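You operate a simulated robot arm through the tools that you are given. There is no shell and no other tool.

The job below is to be done with a simulated two-armed robot. You get a single attempt, and the scene is never put back.

JOB
Dry both wet drawers together, then pull the middle one out.
Fine: push both home, run the dryer until DRY lights and switch it off.

Only the result counts: the job must be done as asked and must still hold three seconds after the hand-in. Knocking over, shifting, dropping, spilling or breaking anything else fails it.

ROBOT AND FRAMES
Two 7-joint arms with fingered hands on one trunk that stands fixed in place. Base frame: the origin is at the foot of the trunk, x ahead of it, y to its left, z up. Readings come in mm, rad, newtons and seconds.
The left shoulder is at [26, 173, 1431], the right one opposite. With the tool pointing down near the work surface each hand reaches from about 100 to 660 mm from the base axis, measured 20 degrees to its own side. Payload 3.5 kg a hand.
The TCP of each hand is the grasp point between the finger pads, 30 mm short of the fingertips. In the tool frame z runs along the fingers and y along their closing line. Largest opening 104 mm; the body of the gripper starts 35 mm behind the TCP. The gripper is a hand of 3 fingers: y runs from the thumb to the fingers, the wrist lies at [-15, -104, -178] in the tool frame, and closing takes about 1.5 s.
Orientation is told as [roll, pitch, yaw] about the base's x, y, z axes, in that order, counted from this pose: with the fingers straight down and the wrist toward the robot, the tool's x, y and z point along [0, 1, 0], [1, 0, 0] and [0, 0, -1] of the base frame.

CONTROLS
- The arms move only by the tool drive_tool. It takes "left_targets", "right_targets" or both (then of equal length, played together; a hand with none holds still); each is a list of rows, each a list of 7 numbers: the turn, a rotation vector about the tool's x, y, z in units of 6 degrees (1.0 is 6 degrees), then the shift along the tool's x, y, z in units of 20 mm (1.0 is 20 mm), then the gripper command, from -1 (shut) to 1 (fully open), values between in proportion. In form: [[wx, wy, wz, tx, ty, tz, fingers], ...]. A call has 1 to 20 rows; each row shifts and turns the commanded pose from where the row before left it, along the tool's axes as they then stand. A call with a number of a shift or a turn outside -1 to 1 is refused whole. Rows are played at 5 a second. More than 50 mm and 0.15 rad between two rows, or a gripper value outside its range, and nothing of the call is played. A pose out of reach is approached as far as the arm can. The call stops where the force on the tool passes 60 N (or 10 N more than at its start, if that is more) or the arm is blocked; 0.2 s more then pass. Each finger travels about 72 mm/s and halts on what it meets, pressing with about 25 N; the grip force reading is that of the motor and also rises with nothing between the fingers. The clock runs only during rows and for 0.2 s after the last one: add rows that do not move to give the fingers time. It gives the time, the measured TCP pose, the force on the tool (base axes), the opening and the grip force at its end, in the units of the frame above (readings bear some noise), with the torque about the TCP (base axes, N m) and any sound that the robot's microphone picked up.
- Cameras (640 x 400 px; columns grow to the right, rows downward): "scene" is now at [91.3, -43.9, 1604.1]; the picture's right is [-0.51, -0.86, 0.00], its down [-0.51, 0.30, -0.81] and it looks along [0.70, -0.41, -0.59] (base axes); focal length 214 px, centre (320, 200). "left" rides on the left gripper at [-64, -94, -117] in its tool frame; the picture's right is [-0.72, -0.33, 0.61], its down [0.64, -0.65, 0.40] and it looks along [0.27, 0.68, 0.68] (tool axes); focal length 238 px, centre (320, 200). "right" rides on the right gripper at [64, -94, -117] in its tool frame; the picture's right is [-0.72, 0.33, -0.61], its down [-0.64, -0.65, 0.40] and it looks along [-0.27, 0.68, 0.68] (tool axes); focal length 238 px, centre (320, 200). There is no depth. A picture from a camera that has moved, and an enlarged one, comes with that camera's place and axes in the base frame and with its lens.
- grab_frame(camera): a new picture of that camera. It takes no simulated time.
- lift_body(by): slides the trunk up (or, below 0, down) by that many mm; the arms and the scene camera ride with it, the base frame stays. It gives what a move gives, with no picture.
- hand_shape(shape, hand): the hand has 3 fingers and takes this shape, open, in about a second: jaw (thumb against the fingers, like two jaws); tri (thumb and two fingers); tip (a fingertip pinch); poke (one finger out to press); point (the index stretched); flat (the hand flat); cup (the hand cupped); fist (a fist). The gripper value then closes the fingers along that shape, each until it touches; the sizes above hold for jaw. It gives what a move gives, with no picture.
- head_to(pan, tilt): turns the head with the scene camera to pan (to the left, within 1.501 rad either way) and tilt (down, from -0.506 to 1.204), counted from straight ahead of the robot. It gives what a move gives.
- zoom(camera, box): a new picture of the part [left, top, right, bottom] of that camera's present view, enlarged. It takes no simulated time.
- finish_job(): hands the job in; it is judged then, once.

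Nothing tells you positions but the pictures and the camera data. Unless the task says otherwise, let go and move clear before handing in.

The tools are called after "Emit:" as a command line: name --argument value ..., lists and objects as JSON in quotes. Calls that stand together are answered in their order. drive_tool: Moves the arms, as the interface text tells. Its arguments: {"type":"object","properties":{"left_targets":{"type":"array","items":{"type":"array","items":{"type":"number"}}},"right_targets":{"type":"array","items":{"type":"array","items":{"type":"number"}}}},"required":[]} The other tools are called the same way: lift_body (by) slides the trunk up or down; hand_shape (shape, hand) gives the hand a shape; head_to (pan, tilt) turns the head that bears the scene camera; grab_frame (camera) takes a picture; zoom (camera, box) takes an enlarged picture of a part of a camera's view; finish_job () hands the job in.

At the start:

```text
time_s: 0.0
left_position: [406.7, -45.0, 1476.1]
left_tcp_rot: [0.001, -0.001, 0.002]
left_force: [-0.4, -0.2, -0.3]
left_ft_torque: [-0.05, 0.0, 0.0]
left_grip_width: 103.6
left_gripper_force: 0.1
left_shape: jaw
right_position: [317.6, -470.6, 1399.5]
right_tcp_rot: [0.0, 0.0, 0.0]
right_force: [-0.6, 0.5, 1.1]
right_ft_torque: [0.0, -0.02, -0.02]
right_grip_width: 103.8
right_gripper_force: 0.2
right_shape: jaw
trunk travel left (down, up): [-525.0, 229.0]
head pan, tilt: [-0.536, 0.628]
```

scene: 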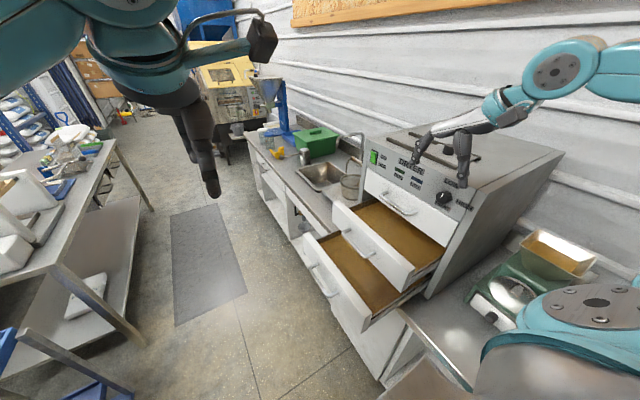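
right: 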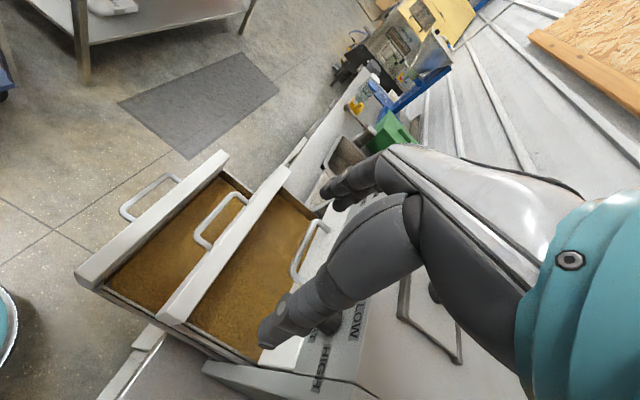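
left: 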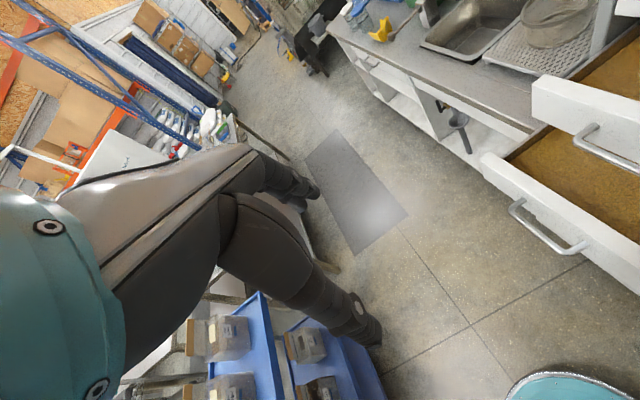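

I see a dryer cabinet on the right with three drawers: the top one is shut, the middle and bottom ones are pulled out with brown soil-like contents. A control panel sits above them. I'll zoom in on the panel and drawers before moving anything.

Emit:
zoom --camera "scene" --box '[340, 120, 500, 220]'

Emit:
zoom --camera "scene" --box '[280, 180, 480, 340]'

Emit:
zoom --camera "right" --box '[70, 140, 390, 380]'

```text
4.00 times, centred on (420, 170) of scene
camera zoom: at [91.3, -43.9, 1604.1], right [-0.51, -0.86, 0.0], down [-0.51, 0.3, -0.81], along [0.7, -0.41, -0.59], focal length 858 px, centre (-80, 320)
```

zoom: 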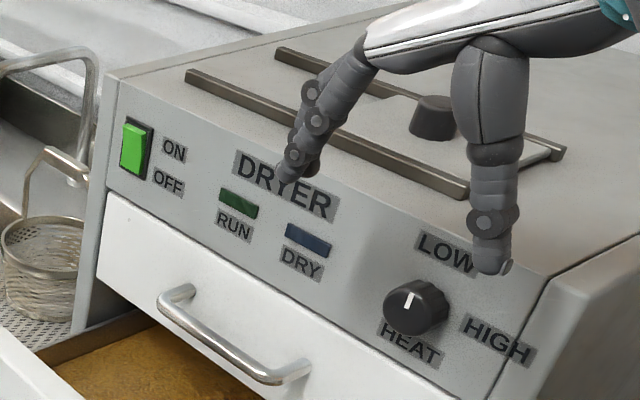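

```text
2.50 times, centred on (380, 260) of scene
camera zoom: at [91.3, -43.9, 1604.1], right [-0.51, -0.86, 0.0], down [-0.51, 0.3, -0.81], along [0.7, -0.41, -0.59], focal length 536 px, centre (170, 50)
```

zoom: 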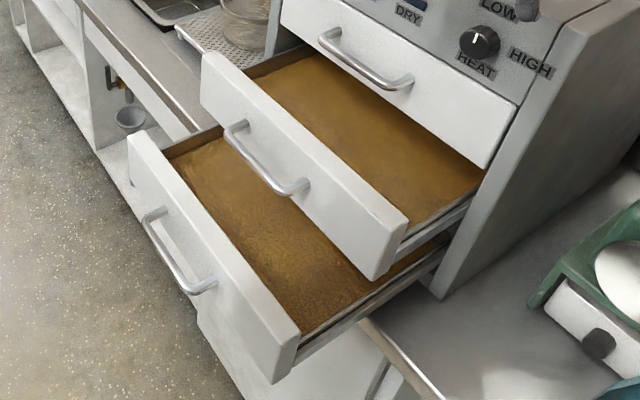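

```text
1.67 times, centred on (230, 260) of right
camera zoom: at [223.7, -404.9, 1515.9], right [0.33, -0.72, 0.61], down [-0.65, -0.64, -0.4], along [0.68, -0.27, -0.68], focal length 397 px, centre (470, 100)
```

zoom: 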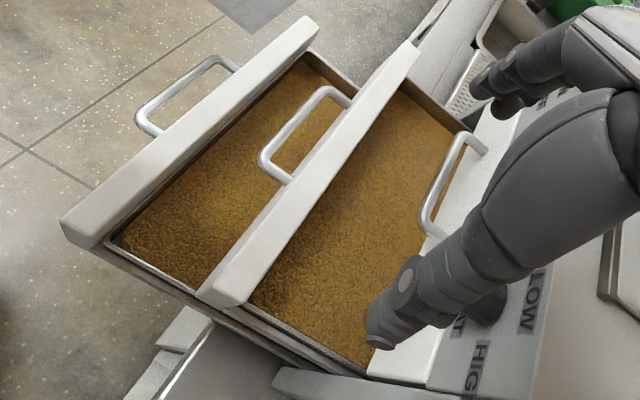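

The middle drawer's left front corner triangulates to about [672, -452, 1076]. I'll zoom in further to get the corners, handles, switch and lamps more precisely.

Emit:
zoom --camera "scene" --box '[320, 180, 400, 230]'

Emit:
zoom --camera "scene" --box '[380, 220, 460, 270]'

Emit:
zoom --camera "scene" --box '[290, 220, 410, 340]'

Emit:
zoom --camera "scene" --box '[350, 130, 430, 180]'

Emit:
zoom --camera "right" --box '[60, 140, 220, 300]'

Emit:
zoom --camera "right" --box '[140, 160, 300, 360]'

```text
8.00 times, centred on (360, 205) of scene
camera zoom: at [91.3, -43.9, 1604.1], right [-0.51, -0.86, 0.0], down [-0.51, 0.3, -0.81], along [0.7, -0.41, -0.59], focal length 1716 px, centre (0, 160)
```

zoom: 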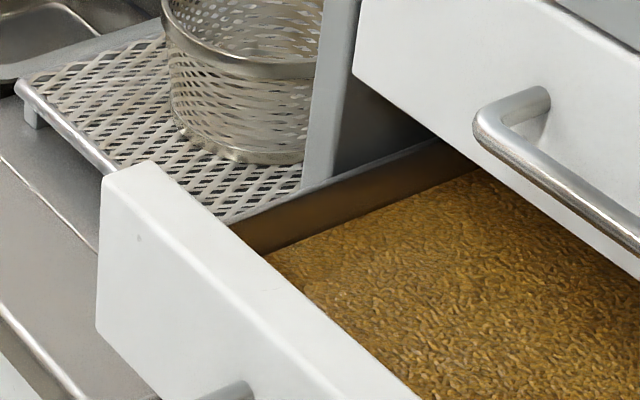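

```text
8.00 times, centred on (420, 245) of scene
camera zoom: at [91.3, -43.9, 1604.1], right [-0.51, -0.86, 0.0], down [-0.51, 0.3, -0.81], along [0.7, -0.41, -0.59], focal length 1716 px, centre (-480, -160)
```

zoom: 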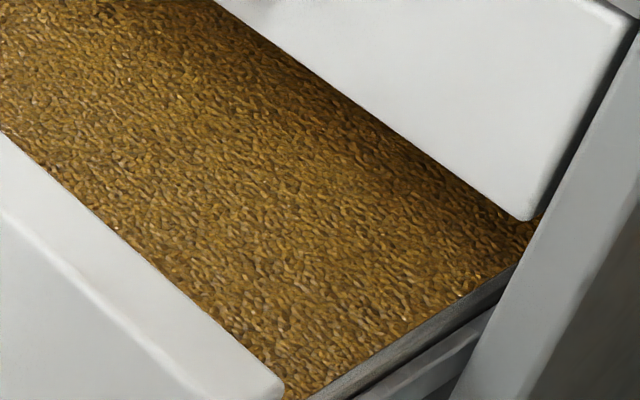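

```text
3.33 times, centred on (350, 280) of scene
camera zoom: at [91.3, -43.9, 1604.1], right [-0.51, -0.86, 0.0], down [-0.51, 0.3, -0.81], along [0.7, -0.41, -0.59], focal length 715 px, centre (220, -67)
```

zoom: 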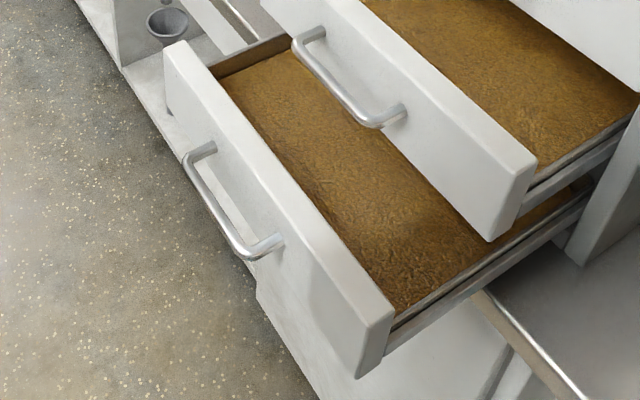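

```text
8.00 times, centred on (390, 155) of scene
camera zoom: at [91.3, -43.9, 1604.1], right [-0.51, -0.86, 0.0], down [-0.51, 0.3, -0.81], along [0.7, -0.41, -0.59], focal length 1716 px, centre (-240, 560)
```

zoom: 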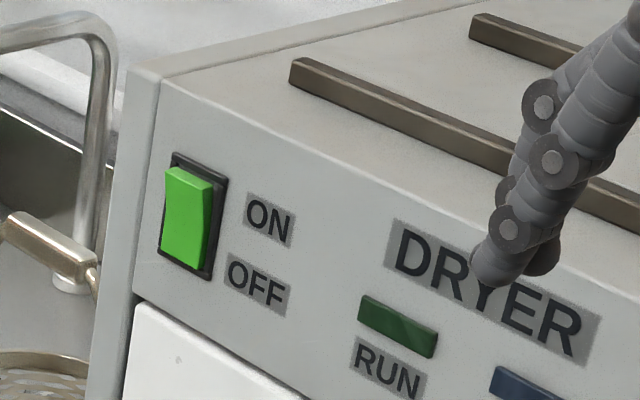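

```text
2.50 times, centred on (140, 220) of right
camera zoom: at [223.7, -404.9, 1515.9], right [0.33, -0.72, 0.61], down [-0.65, -0.64, -0.4], along [0.68, -0.27, -0.68], focal length 596 px, centre (770, 150)
```

zoom: 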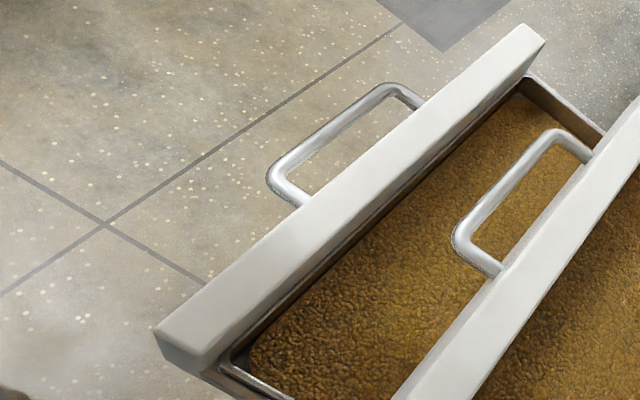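

```text
2.00 times, centred on (220, 260) of right
camera zoom: at [223.7, -404.9, 1515.9], right [0.33, -0.72, 0.61], down [-0.65, -0.64, -0.4], along [0.68, -0.27, -0.68], focal length 477 px, centre (520, 80)
```

zoom: 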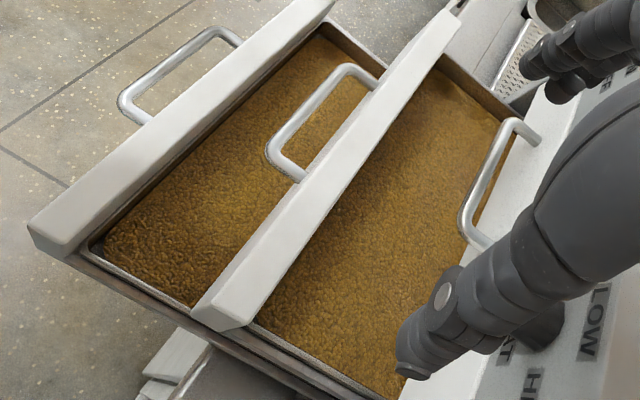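

The drawers run along the base y axis. Their fronts are parallel to x, spanning roughly x = 270 to 670, and they push home toward -y. I'll turn the head straight at the dryer for a better view.

Emit:
head_to --pan -1.0 --tilt 0.7

```text
time_s: 0.9
left_position: [407.0, -44.2, 1476.9]
left_tcp_rot: [0.001, 0.001, 0.0]
left_force: [-0.1, 0.9, -0.1]
left_ft_torque: [0.0, 0.0, 0.03]
left_grip_width: 103.7
left_gripper_force: 0.1
left_shape: jaw
right_position: [317.0, -470.4, 1398.7]
right_tcp_rot: [0.002, -0.003, 0.002]
right_force: [-0.2, 0.1, 1.5]
right_ft_torque: [0.01, 0.0, -0.01]
right_grip_width: 103.8
right_gripper_force: 0.2
right_shape: jaw
trunk travel left (down, up): [-525.0, 229.0]
head pan, tilt: [-1.0, 0.7]
```

Emit:
grab_frame --camera "scene"

```text
taken
camera scene: at [62.0, -70.7, 1598.0], right [-0.84, -0.54, 0.0], down [-0.35, 0.54, -0.77], along [0.41, -0.64, -0.64], focal length 214 px, centre (320, 200)
```

scene: 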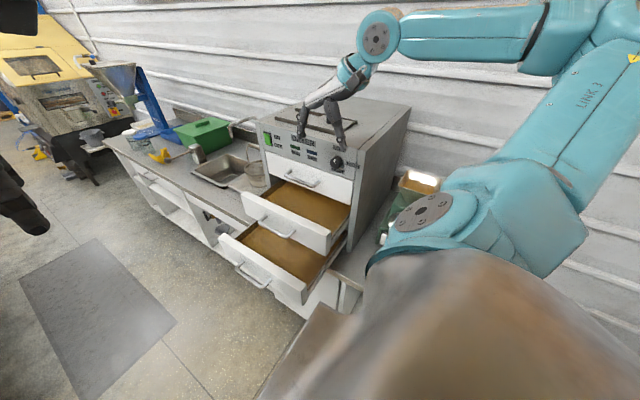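

Emit:
zoom --camera "scene" --box '[250, 90, 410, 190]'

Emit:
zoom --camera "scene" --box '[210, 160, 370, 310]'

Emit:
zoom --camera "scene" --box '[255, 120, 335, 170]'

```text
4.00 times, centred on (330, 140) of scene
camera zoom: at [62.0, -70.7, 1598.0], right [-0.84, -0.54, 0.0], down [-0.35, 0.54, -0.77], along [0.41, -0.64, -0.64], focal length 858 px, centre (280, 440)
```

zoom: 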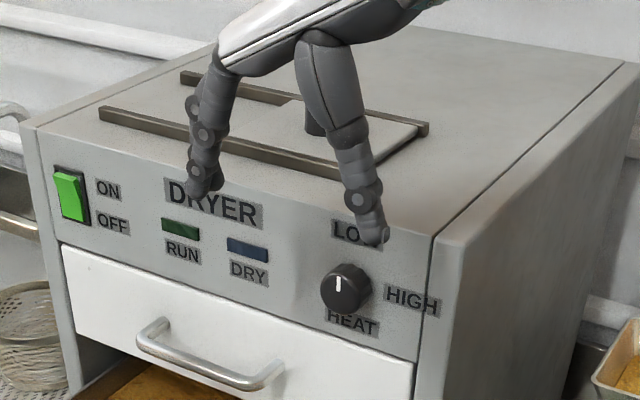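

```text
2.67 times, centred on (290, 235) of scene
camera zoom: at [62.0, -70.7, 1598.0], right [-0.84, -0.54, 0.0], down [-0.35, 0.54, -0.77], along [0.41, -0.64, -0.64], focal length 572 px, centre (400, 107)
```

zoom: 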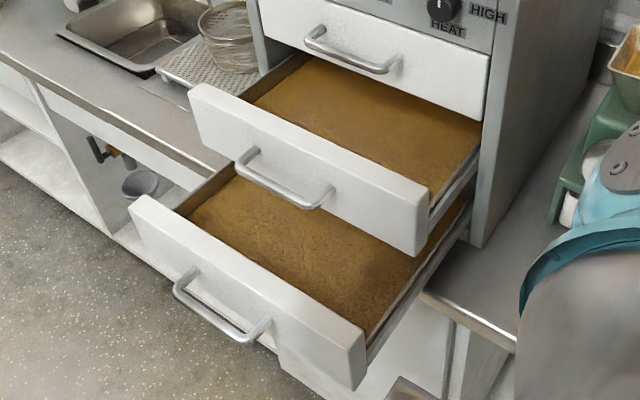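

```text
8.00 times, centred on (295, 145) of scene
camera zoom: at [62.0, -70.7, 1598.0], right [-0.84, -0.54, 0.0], down [-0.35, 0.54, -0.77], along [0.41, -0.64, -0.64], focal length 1716 px, centre (520, 640)
```

zoom: 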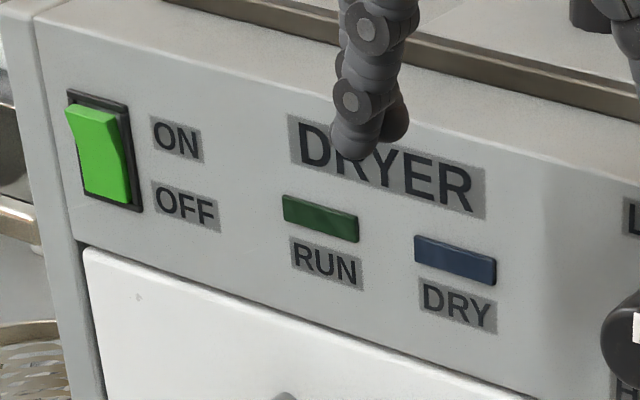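

The dryer face is at y ≈ -590. The middle drawer front is at y ≈ -432 (top edge z ≈ 1107) and the bottom one at y ≈ -304 (top edge z ≈ 1002). The rocker is at about [633, -600, 1258] and looks OFF. I'll move the right hand out in front of the dryer and shift the left hand aside for clearance.

Emit:
drive_tool --left_targets '[[0, 0, 0, 1, 0, 0, 1], [0, 0, 0, 1, 0, 0, 1], [0, 0, 0, 1, 0, 0, 1], [0, 0, 0, 1, 0, 0, 1], [0, 0, 0, 1, 0, 0, 1], [0, 0, 0, 1, 0, 0, 1], [0, 0, 0, 1, 0, 0, 1], [0, 0, 0, 1, 0, 0, 1], [0, 0, 0, 0, 0, 0, 1], [0, 0, 0, 0, 0, 0, 1], [0, 0, 0, 0, 0, 0, 1], [0, 0, 0, 0, 0, 0, 1]]' --right_targets '[[0, 0, 0, 1, 0.5, 0, 1], [0, 0, 0, 1, 0.5, 0, 1], [0, 0, 0, 1, 0.5, 0, 1], [0, 0, 0, 1, 0.5, 0, 1], [0, 0, 0, 1, 0.6, 0, 1], [0, 0, 0, 1, 0.6, 0, 1], [0, 0, 0, 1, 0.6, 0, 1], [0, 0, 0, 1, 0.6, 0, 1], [0, 0, 0, 1, 0.6, 0, 1], [0, 0, 0, 1, 0.6, 0, 1], [0, 0, 0, 1, 0.6, 0, 1], [0, 0, 0, 1, 0.6, 0, 1]]'

```text
time_s: 3.5
left_position: [408.5, 116.4, 1477.4]
left_tcp_rot: [0.0, 0.0, -0.001]
left_force: [0.5, 0.3, 0.6]
left_ft_torque: [-0.01, -0.01, -0.01]
left_grip_width: 103.9
left_gripper_force: 0.1
left_shape: jaw
right_position: [454.7, -227.7, 1398.3]
right_tcp_rot: [0.0, -0.001, 0.0]
right_force: [-0.1, 0.4, 0.9]
right_ft_torque: [-0.05, 0.01, 0.02]
right_grip_width: 103.6
right_gripper_force: 0.2
right_shape: jaw
trunk travel left (down, up): [-525.0, 229.0]
head pan, tilt: [-1.0, 0.7]
```

Both hands are clear now. I'll turn the right hand so its fingers point at the dryer (-y), with the jaws closing vertically and the wrist above.

Emit:
drive_tool --right_targets '[[0.7217, -0.7217, -0.7217, 0, 0, 0, 1], [0.7217, -0.7217, -0.7217, 0, 0, 0, 1], [0.7217, -0.7217, -0.7217, 0, 0, 0, 1], [0.7217, -0.7217, -0.7217, 0, 0, 0, 1], [0.7217, -0.7217, -0.7217, 0, 0, 0, 1], [0.7217, -0.7217, -0.7217, 0, 0, 0, 1], [0.7217, -0.7217, -0.7217, 0, 0, 0, 1], [0.7217, -0.7217, -0.7217, 0, 0, 0, 1], [0.7217, -0.7217, -0.7217, 0, 0, 0, 1], [0.7217, -0.7217, -0.7217, 0, 0, 0, 1], [0.7217, -0.7217, -0.7217, 0, 0, 0, 1], [0.7217, -0.7217, -0.7217, 0, 0, 0, 1], [0.7217, -0.7217, -0.7217, 0, 0, 0, 1], [0.7217, -0.7217, -0.7217, 0, 0, 0, 1], [0.7217, -0.7217, -0.7217, 0, 0, 0, 1], [0.7217, -0.7217, -0.7217, 0, 0, 0, 1]]'

Emit:
grab_frame --camera "scene"

Emit:
grab_frame --camera "right"

```text
time_s: 6.9
left_position: [408.4, 115.4, 1476.4]
left_tcp_rot: [0.002, -0.001, -0.001]
left_force: [1.0, 0.6, -0.4]
left_ft_torque: [0.01, -0.02, 0.01]
left_grip_width: 103.6
left_gripper_force: 0.0
left_shape: jaw
right_position: [385.0, -345.8, 1369.6]
right_tcp_rot: [-0.803, 1.571, 0.771]
right_force: [1.1, -0.3, -0.5]
right_ft_torque: [-0.01, 0.0, 0.02]
right_grip_width: 103.9
right_gripper_force: 0.1
right_shape: jaw
right hand out of reach, approached as far as the arm can: row 8, 9, 10, 11, 12, 13, 14, 15, 16
trunk travel left (down, up): [-525.0, 229.0]
head pan, tilt: [-1.0, 0.7]
```

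```text
taken
camera scene: at [61.7, -70.9, 1598.0], right [-0.84, -0.54, 0.0], down [-0.35, 0.54, -0.76], along [0.41, -0.64, -0.64], focal length 214 px, centre (320, 200)
```

scene: 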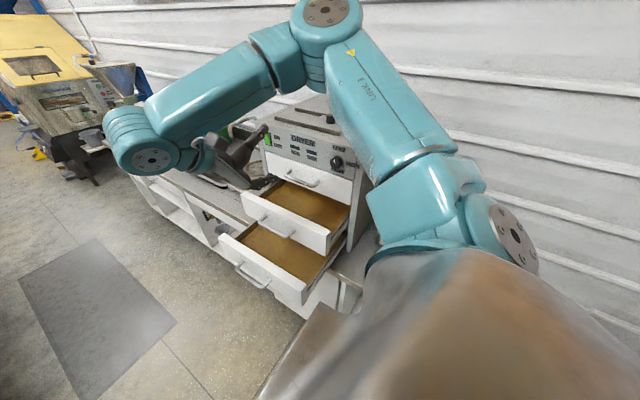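

```text
taken
camera right: at [321.4, -228.3, 1464.2], right [0.72, 0.62, -0.33], down [0.64, -0.4, 0.65], along [0.27, -0.68, -0.68], focal length 238 px, centre (320, 200)
```

right: 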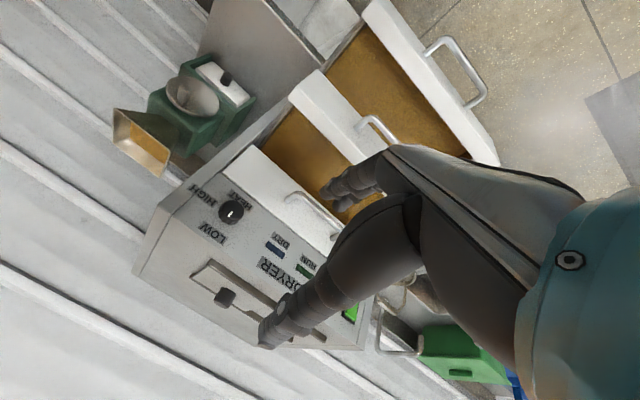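

The hand took the orientation I wanted but stopped short of the commanded position, at [385, -346, 1370]; the wrist can't fold back any further at small |y|. I'll lower the trunk 100 mm to ease the reach, then check that a small move behaves as expected.

Emit:
lift_body --by -100

Emit:
drive_tool --right_targets '[[0, 0, 0, 0, 0, 0, 0.2], [0, 0, 0, 0, 0, 0, 0.2]]'

Emit:
grab_frame --camera "scene"

Emit:
grab_frame --camera "right"

```text
time_s: 8.2
left_position: [407.2, 114.3, 1377.7]
left_tcp_rot: [0.0, -0.002, 0.0]
left_force: [-1.3, 0.3, -1.2]
left_ft_torque: [-0.01, 0.01, -0.03]
left_grip_width: 103.4
left_gripper_force: 0.1
left_shape: jaw
right_position: [384.7, -345.8, 1270.5]
right_tcp_rot: [-1.759, 1.568, -0.188]
right_force: [0.3, 0.6, -1.0]
right_ft_torque: [0.02, -0.02, 0.0]
right_grip_width: 103.8
right_gripper_force: 0.0
right_shape: jaw
trunk travel left (down, up): [-425.0, 329.0]
head pan, tilt: [-1.0, 0.7]
```

```text
time_s: 8.8
left_position: [407.3, 115.1, 1377.1]
left_tcp_rot: [0.0, 0.0, 0.0]
left_force: [0.2, -0.1, 0.0]
left_ft_torque: [0.01, -0.02, 0.01]
left_grip_width: 103.2
left_gripper_force: 0.0
left_shape: jaw
right_position: [385.4, -347.4, 1271.2]
right_tcp_rot: [-1.962, 1.569, -0.394]
right_force: [-0.4, 0.3, 0.2]
right_ft_torque: [0.01, 0.01, 0.0]
right_grip_width: 63.0
right_gripper_force: 0.1
right_shape: jaw
trunk travel left (down, up): [-425.0, 329.0]
head pan, tilt: [-1.0, 0.7]
```

```text
taken
camera scene: at [77.1, -70.8, 1497.5], right [-0.84, -0.54, 0.0], down [-0.35, 0.54, -0.76], along [0.41, -0.64, -0.64], focal length 214 px, centre (320, 200)
```

scene: 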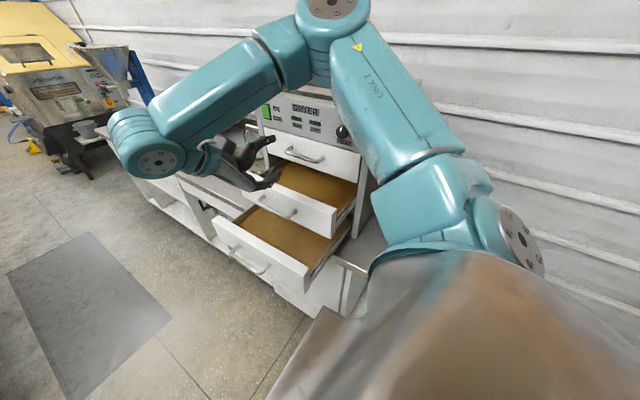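

```text
taken
camera right: at [322.3, -228.0, 1363.8], right [0.72, 0.61, -0.33], down [0.64, -0.4, 0.65], along [0.27, -0.68, -0.68], focal length 238 px, centre (320, 200)
```

right: 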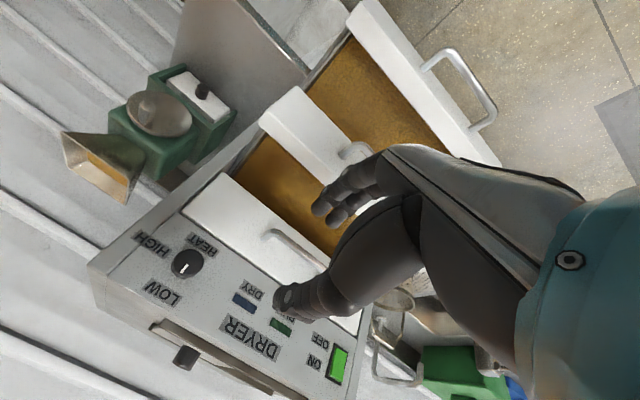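

The commanded pose follows the measured one. The right camera puts the handles near x ≈ 466, and the middle panel front near y = -433. I'll close the fingers and come down in front of the middle panel in stages, above its handle.

Emit:
drive_tool --right_targets '[[0, 0, 0, -0.4, 0.9, 0, -1], [0, 0, 0, -0.4, 0.9, 0, -1], [0, 0, 0, -0.4, 0.9, 0, -1], [0, 0, 0, -0.4, 0.9, 0, -1], [0, 0, 0, -0.4, 0.9, 0, -1]]'

Emit:
grab_frame --camera "scene"

```text
time_s: 10.0
left_position: [407.7, 115.6, 1377.4]
left_tcp_rot: [0.002, 0.0, 0.001]
left_force: [0.3, -0.2, 0.1]
left_ft_torque: [-0.01, 0.0, 0.0]
left_grip_width: 103.7
left_gripper_force: 0.0
left_shape: jaw
right_position: [422.3, -356.4, 1186.2]
right_tcp_rot: [-1.086, 1.57, 0.486]
right_force: [0.4, -0.2, -0.6]
right_ft_torque: [-0.02, 0.01, -0.01]
right_grip_width: 0.0
right_gripper_force: 24.5
right_shape: jaw
right hand out of reach, approached as far as the arm can: row 5
trunk travel left (down, up): [-425.0, 329.0]
head pan, tilt: [-1.0, 0.7]
```

```text
taken
camera scene: at [77.1, -70.9, 1497.5], right [-0.84, -0.54, 0.0], down [-0.35, 0.54, -0.76], along [0.41, -0.64, -0.64], focal length 214 px, centre (320, 200)
```

scene: 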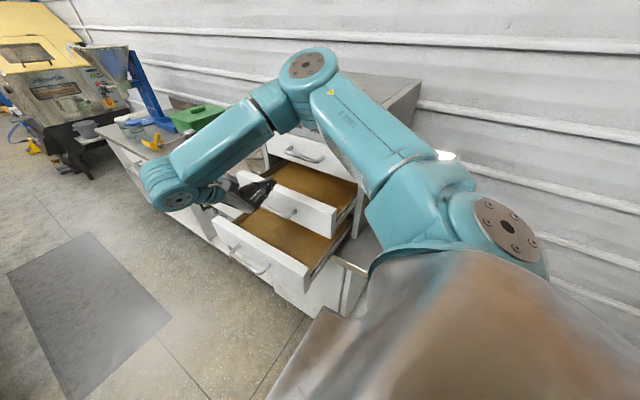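

Near y ≈ -356 is the reach limit for this orientation, so I'll keep coming down while moving slightly toward the dryer. There's still room before the panel at -433.

Emit:
drive_tool --right_targets '[[0, 0, 0, -0.37, 0.5, 0.4, -1], [0, 0, 0, -0.37, 0.8, 0.4, -1], [0, 0, 0, -0.37, 0.9, 0.2, -1], [0, 0, 0, -0.37, 0.95, 0, -1], [0, 0, 0, -0.37, 1, 0, -1], [0, 0, 0, -0.37, 1, 0, -1]]'

Emit:
grab_frame --camera "scene"

Emit:
grab_frame --camera "right"

```text
time_s: 11.4
left_position: [406.5, 115.1, 1376.2]
left_tcp_rot: [0.001, 0.0, 0.001]
left_force: [-1.1, 0.1, -0.1]
left_ft_torque: [0.01, 0.02, 0.04]
left_grip_width: 103.3
left_gripper_force: 0.0
left_shape: jaw
right_position: [430.7, -417.4, 1118.9]
right_tcp_rot: [-0.897, 1.568, 0.675]
right_force: [-0.3, -0.1, -0.3]
right_ft_torque: [-0.02, 0.0, 0.01]
right_grip_width: 0.0
right_gripper_force: 24.6
right_shape: jaw
right hand out of reach, approached as far as the arm can: row 2, 3, 4, 5, 6
trunk travel left (down, up): [-425.0, 329.0]
head pan, tilt: [-1.0, 0.7]
```

```text
taken
camera scene: at [77.2, -71.0, 1497.5], right [-0.84, -0.54, 0.0], down [-0.35, 0.54, -0.76], along [0.41, -0.64, -0.64], focal length 214 px, centre (320, 200)
```

scene: 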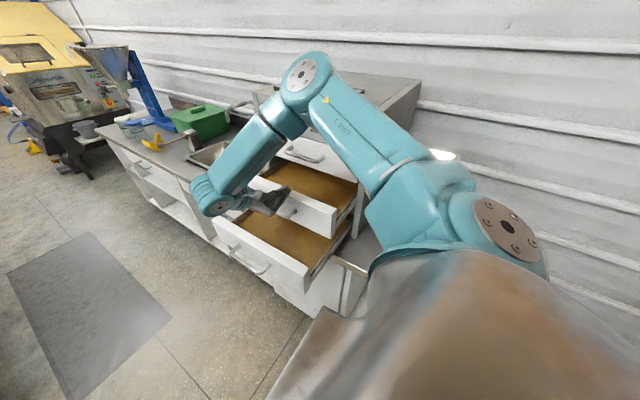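

```text
taken
camera right: at [366.5, -299.0, 1214.0], right [0.72, 0.61, -0.32], down [0.64, -0.4, 0.65], along [0.27, -0.68, -0.68], focal length 238 px, centre (320, 200)
```

right: 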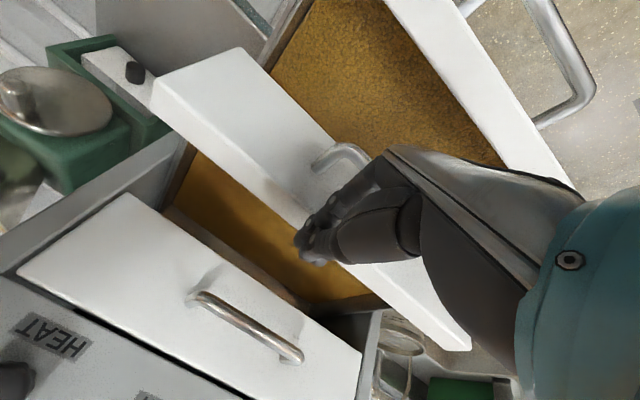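

The fingertips have drifted to y ≈ -447, just above the panel's top edge, with no contact. I'll raise and back off first, then lower the trunk further so this pose becomes reachable.

Emit:
drive_tool --right_targets '[[0, 0, 0, 0, -1, 0, -1], [0, 0, 0, 0, -1, 0, -1], [0, 0, 0, 0, -1, -0.5, -1], [0, 0, 0, 0, -1, -1, -1], [0, 0, 0, -0.5, -1, -1, -1]]'

```text
time_s: 12.6
left_position: [406.7, 116.2, 1376.4]
left_tcp_rot: [-0.001, -0.001, 0.0]
left_force: [0.1, 0.0, -0.8]
left_ft_torque: [-0.01, -0.03, 0.0]
left_grip_width: 103.6
left_gripper_force: 0.0
left_shape: jaw
right_position: [438.0, -364.3, 1219.8]
right_tcp_rot: [-2.566, 1.569, -0.999]
right_force: [-0.4, 1.1, 0.5]
right_ft_torque: [-0.03, 0.0, -0.01]
right_grip_width: 0.0
right_gripper_force: 25.3
right_shape: jaw
trunk travel left (down, up): [-425.0, 329.0]
head pan, tilt: [-1.0, 0.7]
```

Emit:
lift_body --by -135

Emit:
grab_frame --camera "scene"

Emit:
grab_frame --camera "right"

```text
time_s: 14.3
left_position: [406.2, 114.5, 1241.8]
left_tcp_rot: [0.002, -0.002, -0.002]
left_force: [-0.4, 0.6, -0.3]
left_ft_torque: [0.02, 0.0, 0.03]
left_grip_width: 103.5
left_gripper_force: 0.0
left_shape: jaw
right_position: [435.4, -365.5, 1084.4]
right_tcp_rot: [-1.995, 1.569, -0.425]
right_force: [-0.8, 0.5, 0.0]
right_ft_torque: [0.02, -0.02, 0.01]
right_grip_width: 0.0
right_gripper_force: 25.5
right_shape: jaw
trunk travel left (down, up): [-290.0, 464.0]
head pan, tilt: [-1.0, 0.7]
```

```text
taken
camera scene: at [116.6, -70.8, 1361.1], right [-0.84, -0.54, 0.0], down [-0.35, 0.54, -0.77], along [0.41, -0.64, -0.64], focal length 214 px, centre (320, 200)
```

scene: 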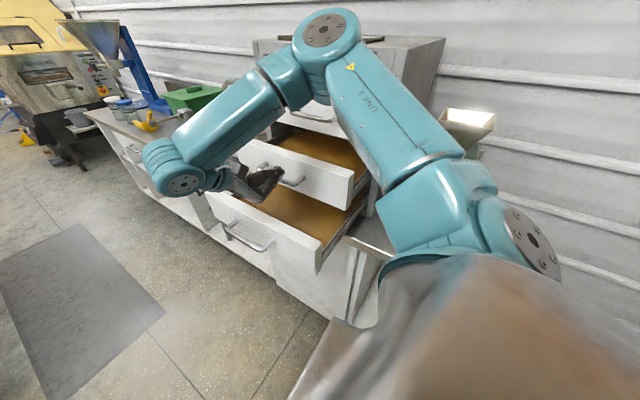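

```text
taken
camera right: at [373.7, -247.2, 1178.6], right [0.72, 0.61, -0.33], down [0.64, -0.4, 0.65], along [0.27, -0.68, -0.68], focal length 238 px, centre (320, 200)
```

right: 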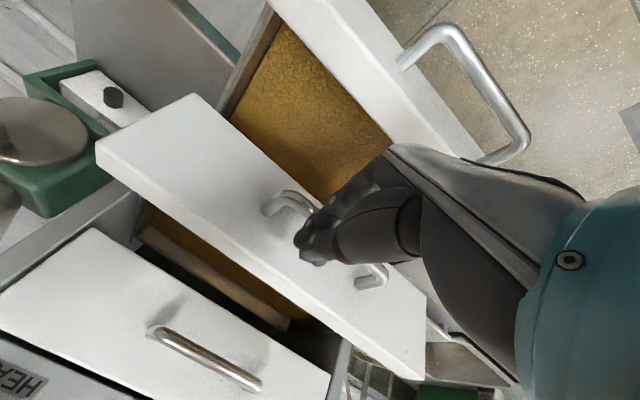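

The closed fingertips sit just above the middle handle, in front of its panel. I'll centre them on x ≈ 466 and start pushing the middle drawer in.

Emit:
drive_tool --right_targets '[[0, 0, 0, -0.75, 0, 0.3, -1], [0, 0, 0, -0.75, 0, 0.7, -1], [0, 0, 0, 0, 0, 1, -1], [0, 0, 0, 0, 0, 1, -1], [0, 0, 0, 0, 0, 1, -1], [0, 0, 0, 0, 0, 1, -1]]'

Emit:
grab_frame --camera "scene"

Emit:
grab_frame --camera "right"

```text
time_s: 15.7
left_position: [406.7, 113.9, 1241.4]
left_tcp_rot: [0.003, 0.0, 0.001]
left_force: [-0.3, -0.7, -0.1]
left_ft_torque: [0.02, 0.03, -0.01]
left_grip_width: 103.4
left_gripper_force: 0.1
left_shape: jaw
right_position: [469.5, -467.2, 1084.8]
right_tcp_rot: [-2.396, 1.567, -0.824]
right_force: [-0.3, 0.2, 0.0]
right_ft_torque: [0.03, 0.01, -0.02]
right_grip_width: 0.0
right_gripper_force: 25.3
right_shape: jaw
trunk travel left (down, up): [-290.0, 464.0]
head pan, tilt: [-1.0, 0.7]
```

```text
taken
camera scene: at [117.1, -71.2, 1360.9], right [-0.84, -0.54, 0.0], down [-0.35, 0.54, -0.76], along [0.41, -0.64, -0.64], focal length 214 px, centre (320, 200)
```

scene: 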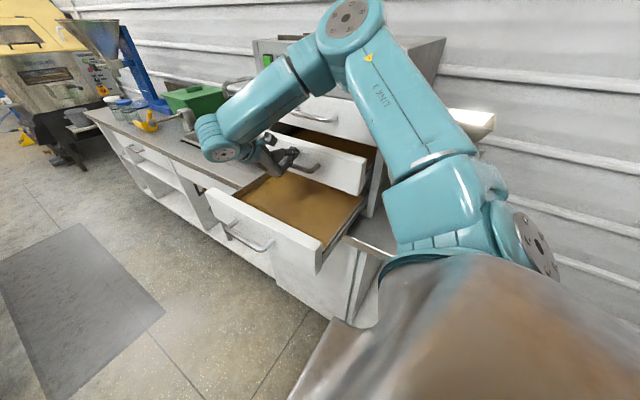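

```text
taken
camera right: at [405.9, -348.9, 1178.1], right [0.72, 0.61, -0.33], down [0.64, -0.4, 0.65], along [0.27, -0.68, -0.68], focal length 238 px, centre (320, 200)
```

right: 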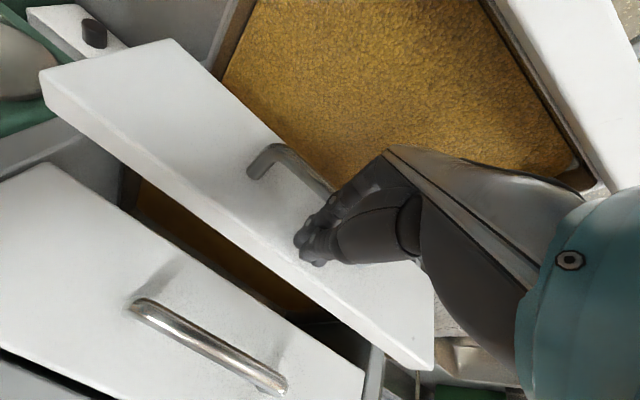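

The middle drawer slides easily. I'll keep pushing, slowing down near the end.

Emit:
drive_tool --right_targets '[[0, 0, 0, 0, 0, 1, -1], [0, 0, 0, 0, 0, 1, -1], [0, 0, 0, 0, 0, 1, -1], [0, 0, 0, 0, 0, 0.6, -1], [0, 0, 0, 0, 0, 0.4, -1], [0, 0, 0, 0, 0, 0.3, -1], [0, 0, 0, 0, 0, 0.3, -1], [0, 0, 0, 0, 0, 0.3, -1], [0, 0, 0, 0, 0, 0.3, -1], [0, 0, 0, 0, 0, 0.3, -1]]'

Emit:
grab_frame --camera "scene"

Emit:
grab_frame --camera "right"

```text
time_s: 17.9
left_position: [405.4, 120.1, 1241.5]
left_tcp_rot: [-0.001, -0.001, 0.001]
left_force: [0.1, -0.1, 0.3]
left_ft_torque: [0.02, -0.03, -0.01]
left_grip_width: 103.5
left_gripper_force: 0.0
left_shape: jaw
right_position: [469.0, -569.9, 1088.1]
right_tcp_rot: [-2.049, 1.564, -0.475]
right_force: [-3.4, 29.9, 15.0]
right_ft_torque: [0.67, -0.18, -0.11]
right_grip_width: 0.0
right_gripper_force: 24.7
right_shape: jaw
trunk travel left (down, up): [-290.0, 464.0]
head pan, tilt: [-1.0, 0.7]
```

```text
taken
camera scene: at [115.7, -65.2, 1361.5], right [-0.84, -0.54, 0.0], down [-0.35, 0.54, -0.77], along [0.41, -0.65, -0.64], focal length 214 px, centre (320, 200)
```

scene: 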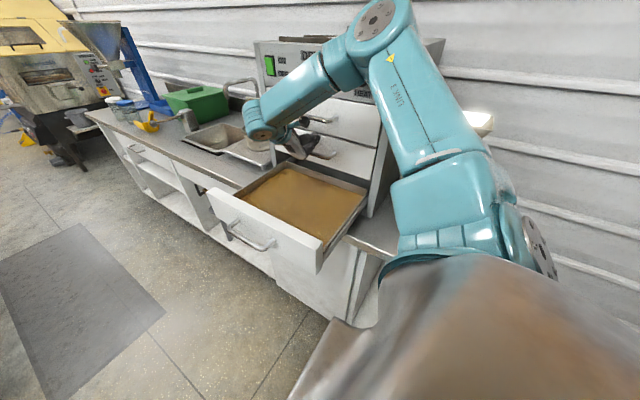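

```text
taken
camera right: at [404.0, -451.5, 1180.9], right [0.72, 0.61, -0.32], down [0.64, -0.4, 0.66], along [0.27, -0.68, -0.68], focal length 238 px, centre (320, 200)
```

right: 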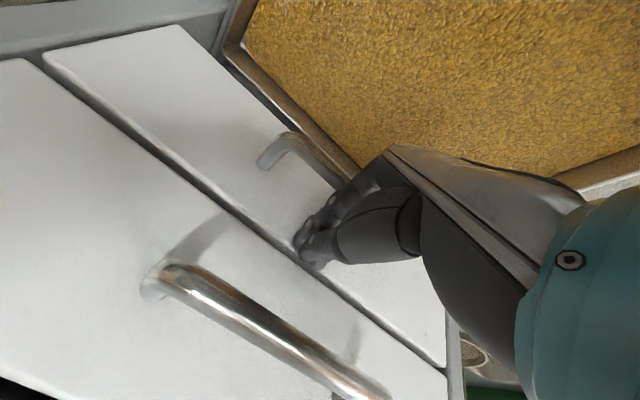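

The middle drawer is now flush with the top one, and about 30 N of resistance confirms it's home. I'll back off, rise and retreat, ready to re-orient for the bottom drawer.

Emit:
drive_tool --right_targets '[[0, 0, 0, 0, 0, -0.5, -1], [0, 0, 0, 0, 0, -1, -1], [0, 0, 0, 0, 0, -1, -1], [0, 0, 0, 0, 0, -1, -1], [0, 0, 0, 0, 0, -1, -1], [0, 0, 0, 0, -0.5, -1, -1], [0, 0, 0, 0, -1, -1, -1], [0, 0, 0, 0, -1, -1, -1], [0, 0, 0, 0, -1, -1, -1], [0, 0, 0, 0, -1, 0, -1], [0, 0, 0, 0, -1, 0, -1], [0, 0, 0, 0, -1, 0, -1]]'

Emit:
grab_frame --camera "scene"

```text
time_s: 20.5
left_position: [406.9, 115.5, 1241.9]
left_tcp_rot: [0.001, 0.0, -0.001]
left_force: [0.2, -0.5, -0.8]
left_ft_torque: [0.0, 0.04, -0.01]
left_grip_width: 103.6
left_gripper_force: 0.2
left_shape: jaw
right_position: [466.5, -406.7, 1213.1]
right_tcp_rot: [-2.518, 1.57, -0.947]
right_force: [-0.5, 0.0, -0.1]
right_ft_torque: [0.0, -0.02, 0.01]
right_grip_width: 0.0
right_gripper_force: 25.2
right_shape: jaw
trunk travel left (down, up): [-290.0, 464.0]
head pan, tilt: [-1.0, 0.7]
```

```text
taken
camera scene: at [117.0, -70.8, 1360.9], right [-0.84, -0.54, 0.0], down [-0.35, 0.54, -0.77], along [0.41, -0.64, -0.64], focal length 214 px, centre (320, 200)
```

scene: 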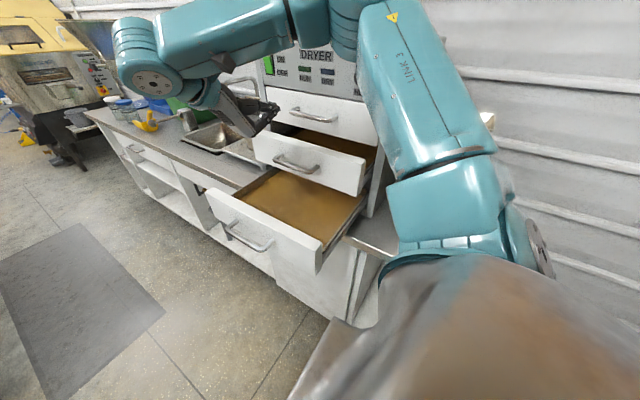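

The middle drawer has come partway out again; my closed fingers probably rode on its bar and dragged it as I retreated. I'll take a closer look.

Emit:
zoom --camera "scene" --box '[190, 40, 430, 280]'

Emit:
grab_frame --camera "right"

```text
1.67 times, centred on (310, 160) of scene
camera zoom: at [117.0, -70.8, 1360.9], right [-0.84, -0.54, 0.0], down [-0.35, 0.54, -0.77], along [0.41, -0.64, -0.64], focal length 358 px, centre (337, 267)
```

zoom: 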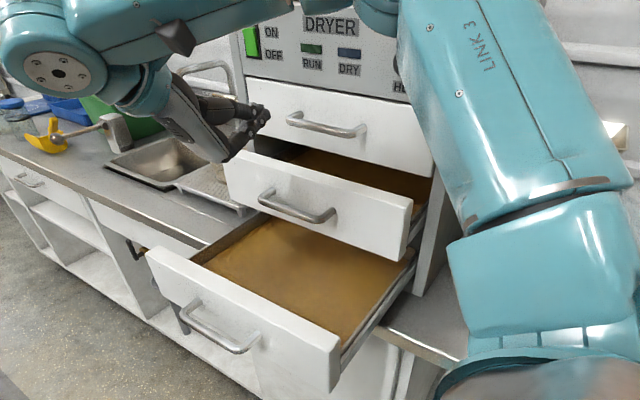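

```text
taken
camera right: at [403.1, -288.0, 1308.2], right [0.72, 0.61, -0.33], down [0.64, -0.4, 0.65], along [0.27, -0.68, -0.68], focal length 238 px, centre (320, 200)
```

right: 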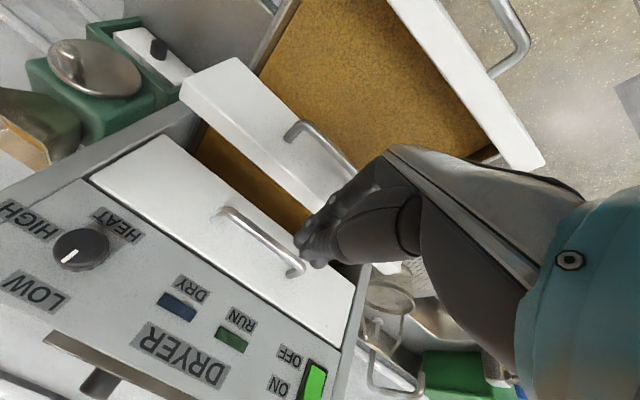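

The panel is at y ≈ -500, about 95 mm out again, so it was my fingers catching the bar and not a spring. I'll re-orient the hand to point down and tilted 30° toward the dryer. Then I can push on the outside of the bars and retreat without dragging anything.

Emit:
drive_tool --right_targets '[[-0.5562, 0.5562, 0.9634, 0, 0, 0, -1], [-0.5562, 0.5562, 0.9634, 0, 0, 0, -1], [-0.5562, 0.5562, 0.9634, 0, 0, 0, -1], [-0.5562, 0.5562, 0.9634, 0, 0, 0, -1], [-0.5562, 0.5562, 0.9634, 0, 0, 0, -1], [-0.5562, 0.5562, 0.9634, 0, 0, 0, -1], [-0.5562, 0.5562, 0.9634, 0, 0, 0, -1], [-0.5562, 0.5562, 0.9634, 0, 0, 0, -1], [-0.5562, 0.5562, 0.9634, 0, 0, 0, -1], [-0.5562, 0.5562, 0.9634, 0, 0, 0, -1], [-0.5562, 0.5562, 0.9634, 0, 0, 0, -1], [-0.5562, 0.5562, 0.9634, 0, 0, 0, -1], [-0.5562, 0.5562, 0.9634, 0, 0, 0, -1], [-0.5562, 0.5562, 0.9634, 0, 0, 0, -1]]'

Emit:
grab_frame --camera "scene"

Emit:
grab_frame --camera "right"

```text
time_s: 23.5
left_position: [407.3, 114.3, 1241.1]
left_tcp_rot: [0.001, -0.001, 0.001]
left_force: [-0.3, 0.1, 0.2]
left_ft_torque: [0.01, -0.04, -0.02]
left_grip_width: 103.5
left_gripper_force: 0.1
left_shape: jaw
right_position: [467.3, -406.1, 1214.0]
right_tcp_rot: [-0.522, -0.005, -0.004]
right_force: [0.1, -0.6, -0.2]
right_ft_torque: [0.03, -0.02, -0.01]
right_grip_width: 0.0
right_gripper_force: 25.2
right_shape: jaw
trunk travel left (down, up): [-290.0, 464.0]
head pan, tilt: [-1.0, 0.7]
```

```text
taken
camera scene: at [116.9, -70.9, 1360.9], right [-0.84, -0.54, 0.0], down [-0.35, 0.54, -0.76], along [0.41, -0.64, -0.64], focal length 214 px, centre (320, 200)
```

scene: 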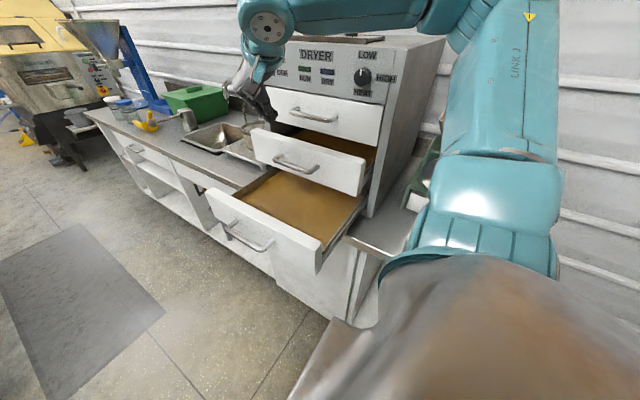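

```text
taken
camera right: at [373.0, -291.0, 1283.1], right [0.32, -0.32, 0.89], down [-0.65, -0.76, -0.03], along [0.68, -0.57, -0.45], focal length 238 px, centre (320, 200)
```

right: 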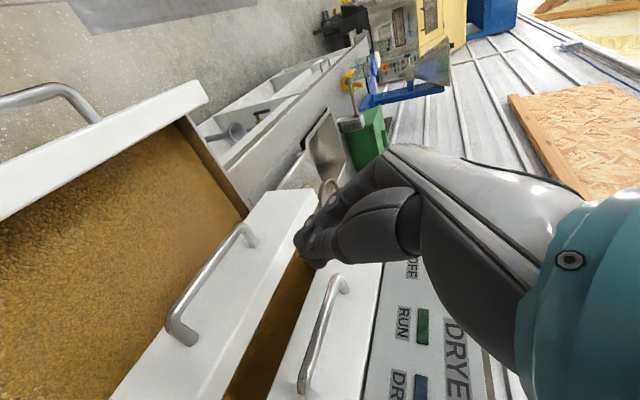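

The orientation is good. I'll come down in front of the middle bar (about [466, -464, 1049]) and stop at z ≈ 1058, which stays above the bottom drawer.

Emit:
drive_tool --right_targets '[[0, 0, 0, 0.433, 0, 0.877, -1], [0, 0, 0, 0.433, 0, 0.877, -1], [0, 0, 0, 0.433, 0, 0.877, -1], [0, 0, 0, 0.433, 0, 0.877, -1], [0, 0, 0, 0.433, 0, 0.877, -1], [0, 0, 0, 0.433, 0, 0.877, -1], [0, 0, 0, 0.433, 0, 0.877, -1], [0, 0, 0, 0.433, 0, 0.877, -1]]'

Emit:
grab_frame --camera "right"

Emit:
zoom --camera "scene" --box '[190, 40, 430, 280]'

```text
time_s: 25.3
left_position: [407.2, 115.6, 1240.6]
left_tcp_rot: [0.002, -0.002, -0.001]
left_force: [0.3, -0.1, -0.1]
left_ft_torque: [-0.01, -0.01, 0.02]
left_grip_width: 103.8
left_gripper_force: 0.0
left_shape: jaw
right_position: [467.8, -415.9, 1058.3]
right_tcp_rot: [-0.524, -0.001, 0.001]
right_force: [0.0, -0.5, 0.5]
right_ft_torque: [-0.04, -0.03, -0.01]
right_grip_width: 0.0
right_gripper_force: 25.0
right_shape: jaw
trunk travel left (down, up): [-290.0, 464.0]
head pan, tilt: [-1.0, 0.7]
```

```text
taken
camera right: at [373.9, -299.9, 1127.7], right [0.32, -0.32, 0.89], down [-0.65, -0.76, -0.03], along [0.68, -0.57, -0.45], focal length 238 px, centre (320, 200)
```

right: 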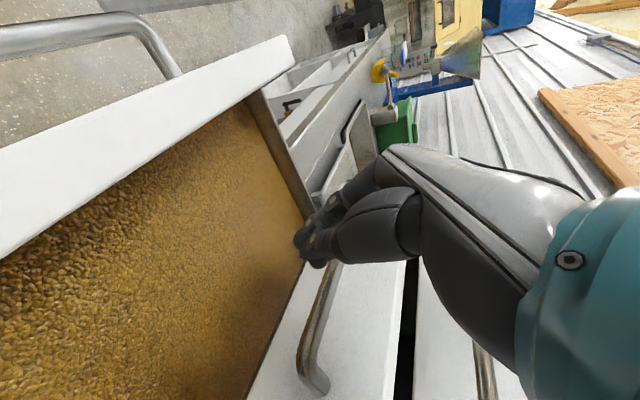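

```text
1.67 times, centred on (310, 160) of scene
camera zoom: at [117.3, -71.0, 1360.9], right [-0.84, -0.54, 0.0], down [-0.35, 0.54, -0.76], along [0.41, -0.64, -0.64], focal length 358 px, centre (337, 267)
```

zoom: 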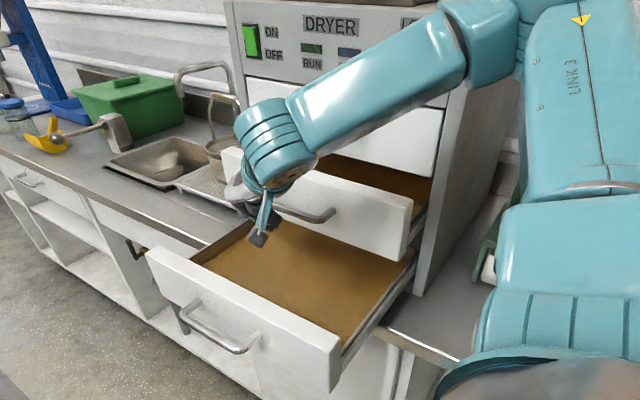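

The fingers are in front of the middle bar. I'll push it home along -y.

Emit:
drive_tool --right_targets '[[0, 0, 0, -0.866, 0, 0.5, -1], [0, 0, 0, -0.866, 0, 0.5, -1], [0, 0, 0, -0.866, 0, 0.5, -1], [0, 0, 0, -0.866, 0, 0.5, -1], [0, 0, 0, -0.866, 0, 0.5, -1], [0, 0, 0, -0.433, 0, 0.25, -1], [0, 0, 0, -0.433, 0, 0.25, -1], [0, 0, 0, -0.26, 0, 0.15, -1], [0, 0, 0, -0.26, 0, 0.15, -1]]'

Emit:
grab_frame --camera "right"

Emit:
zoom --camera "scene" --box '[190, 40, 430, 280]'

```text
time_s: 27.2
left_position: [406.8, 114.7, 1241.3]
left_tcp_rot: [0.002, -0.001, 0.0]
left_force: [-0.3, -0.1, 0.1]
left_ft_torque: [0.1, -0.01, 0.03]
left_grip_width: 103.6
left_gripper_force: 0.1
left_shape: jaw
right_position: [468.3, -530.4, 1054.5]
right_tcp_rot: [-0.491, -0.005, 0.026]
right_force: [-1.3, 24.8, 3.7]
right_ft_torque: [0.2, -0.02, -0.1]
right_grip_width: 0.2
right_gripper_force: 24.7
right_shape: jaw
trunk travel left (down, up): [-290.0, 464.0]
head pan, tilt: [-1.0, 0.7]
stopped in row 9 (right hand): the force on the tool passed its limit at 63 N (the readings are from after the stop); the commanded pose is now the measured one
```

```text
taken
camera right: at [371.4, -419.9, 1127.1], right [0.33, -0.34, 0.88], down [-0.63, -0.77, -0.06], along [0.7, -0.54, -0.47], focal length 238 px, centre (320, 200)
```

right: 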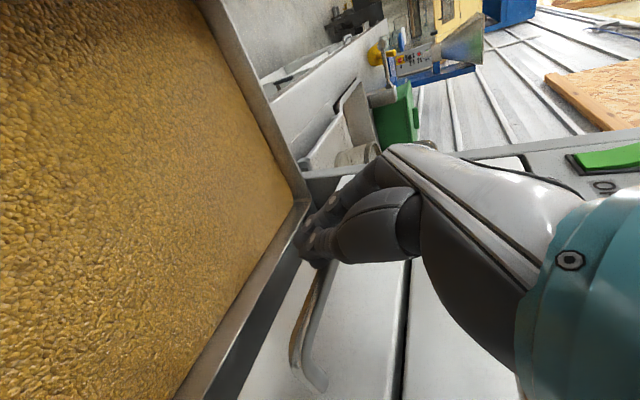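

```text
1.67 times, centred on (310, 160) of scene
camera zoom: at [116.7, -71.0, 1361.0], right [-0.84, -0.54, 0.0], down [-0.35, 0.54, -0.77], along [0.41, -0.64, -0.64], focal length 358 px, centre (337, 267)
```

zoom: 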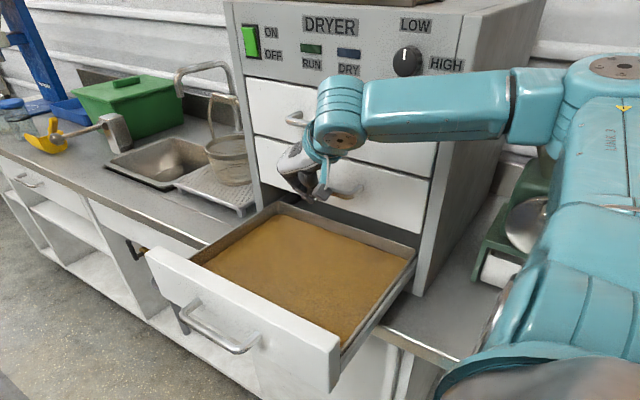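

It met a hard stop at 63 N and the front is flush. I'll retreat straight back and check that it stays put this time.

Emit:
drive_tool --right_targets '[[0, 0, 0, 0.433, 0, -0.25, -1], [0, 0, 0, 0.866, 0, -0.5, -1], [0, 0, 0, 0.866, 0, -0.5, -1], [0, 0, 0, 0.866, 0, -0.5, -1]]'

Emit:
zoom --camera "scene" --box '[190, 40, 430, 280]'

Emit:
grab_frame --camera "right"

```text
time_s: 28.2
left_position: [406.7, 114.8, 1241.4]
left_tcp_rot: [0.001, -0.001, 0.002]
left_force: [-0.2, 0.4, 0.1]
left_ft_torque: [-0.03, -0.01, 0.02]
left_grip_width: 103.7
left_gripper_force: 0.1
left_shape: jaw
right_position: [468.7, -461.3, 1055.1]
right_tcp_rot: [-0.501, -0.002, 0.018]
right_force: [-0.8, 0.6, -1.3]
right_ft_torque: [-0.04, -0.03, 0.0]
right_grip_width: 0.0
right_gripper_force: 24.8
right_shape: jaw
trunk travel left (down, up): [-290.0, 464.0]
head pan, tilt: [-1.0, 0.7]
```

```text
1.67 times, centred on (310, 160) of scene
camera zoom: at [117.2, -70.0, 1360.9], right [-0.84, -0.54, 0.0], down [-0.35, 0.54, -0.77], along [0.41, -0.64, -0.64], focal length 358 px, centre (337, 267)
```

zoom: 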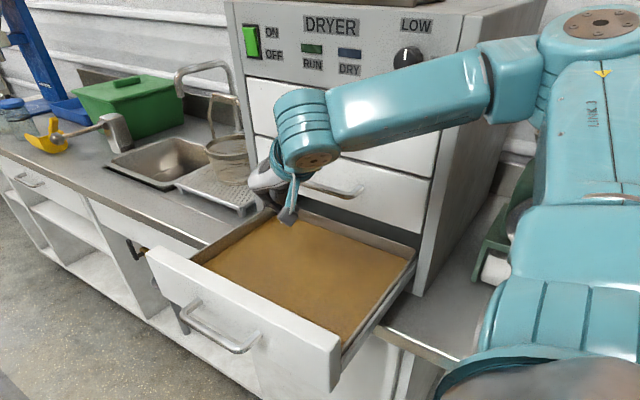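

```text
taken
camera right: at [373.0, -349.4, 1127.2], right [0.33, -0.33, 0.88], down [-0.64, -0.77, -0.05], along [0.69, -0.55, -0.46], focal length 238 px, centre (320, 200)
```

right: 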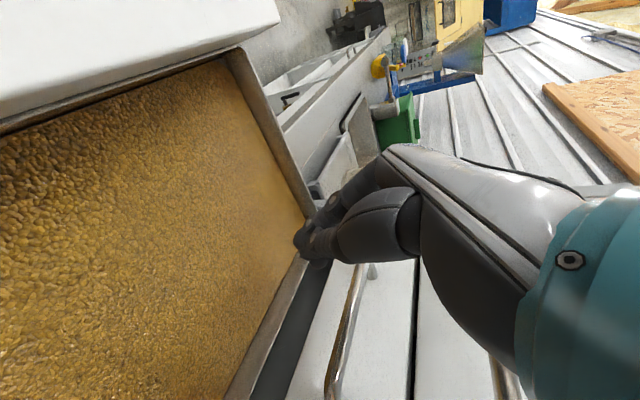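

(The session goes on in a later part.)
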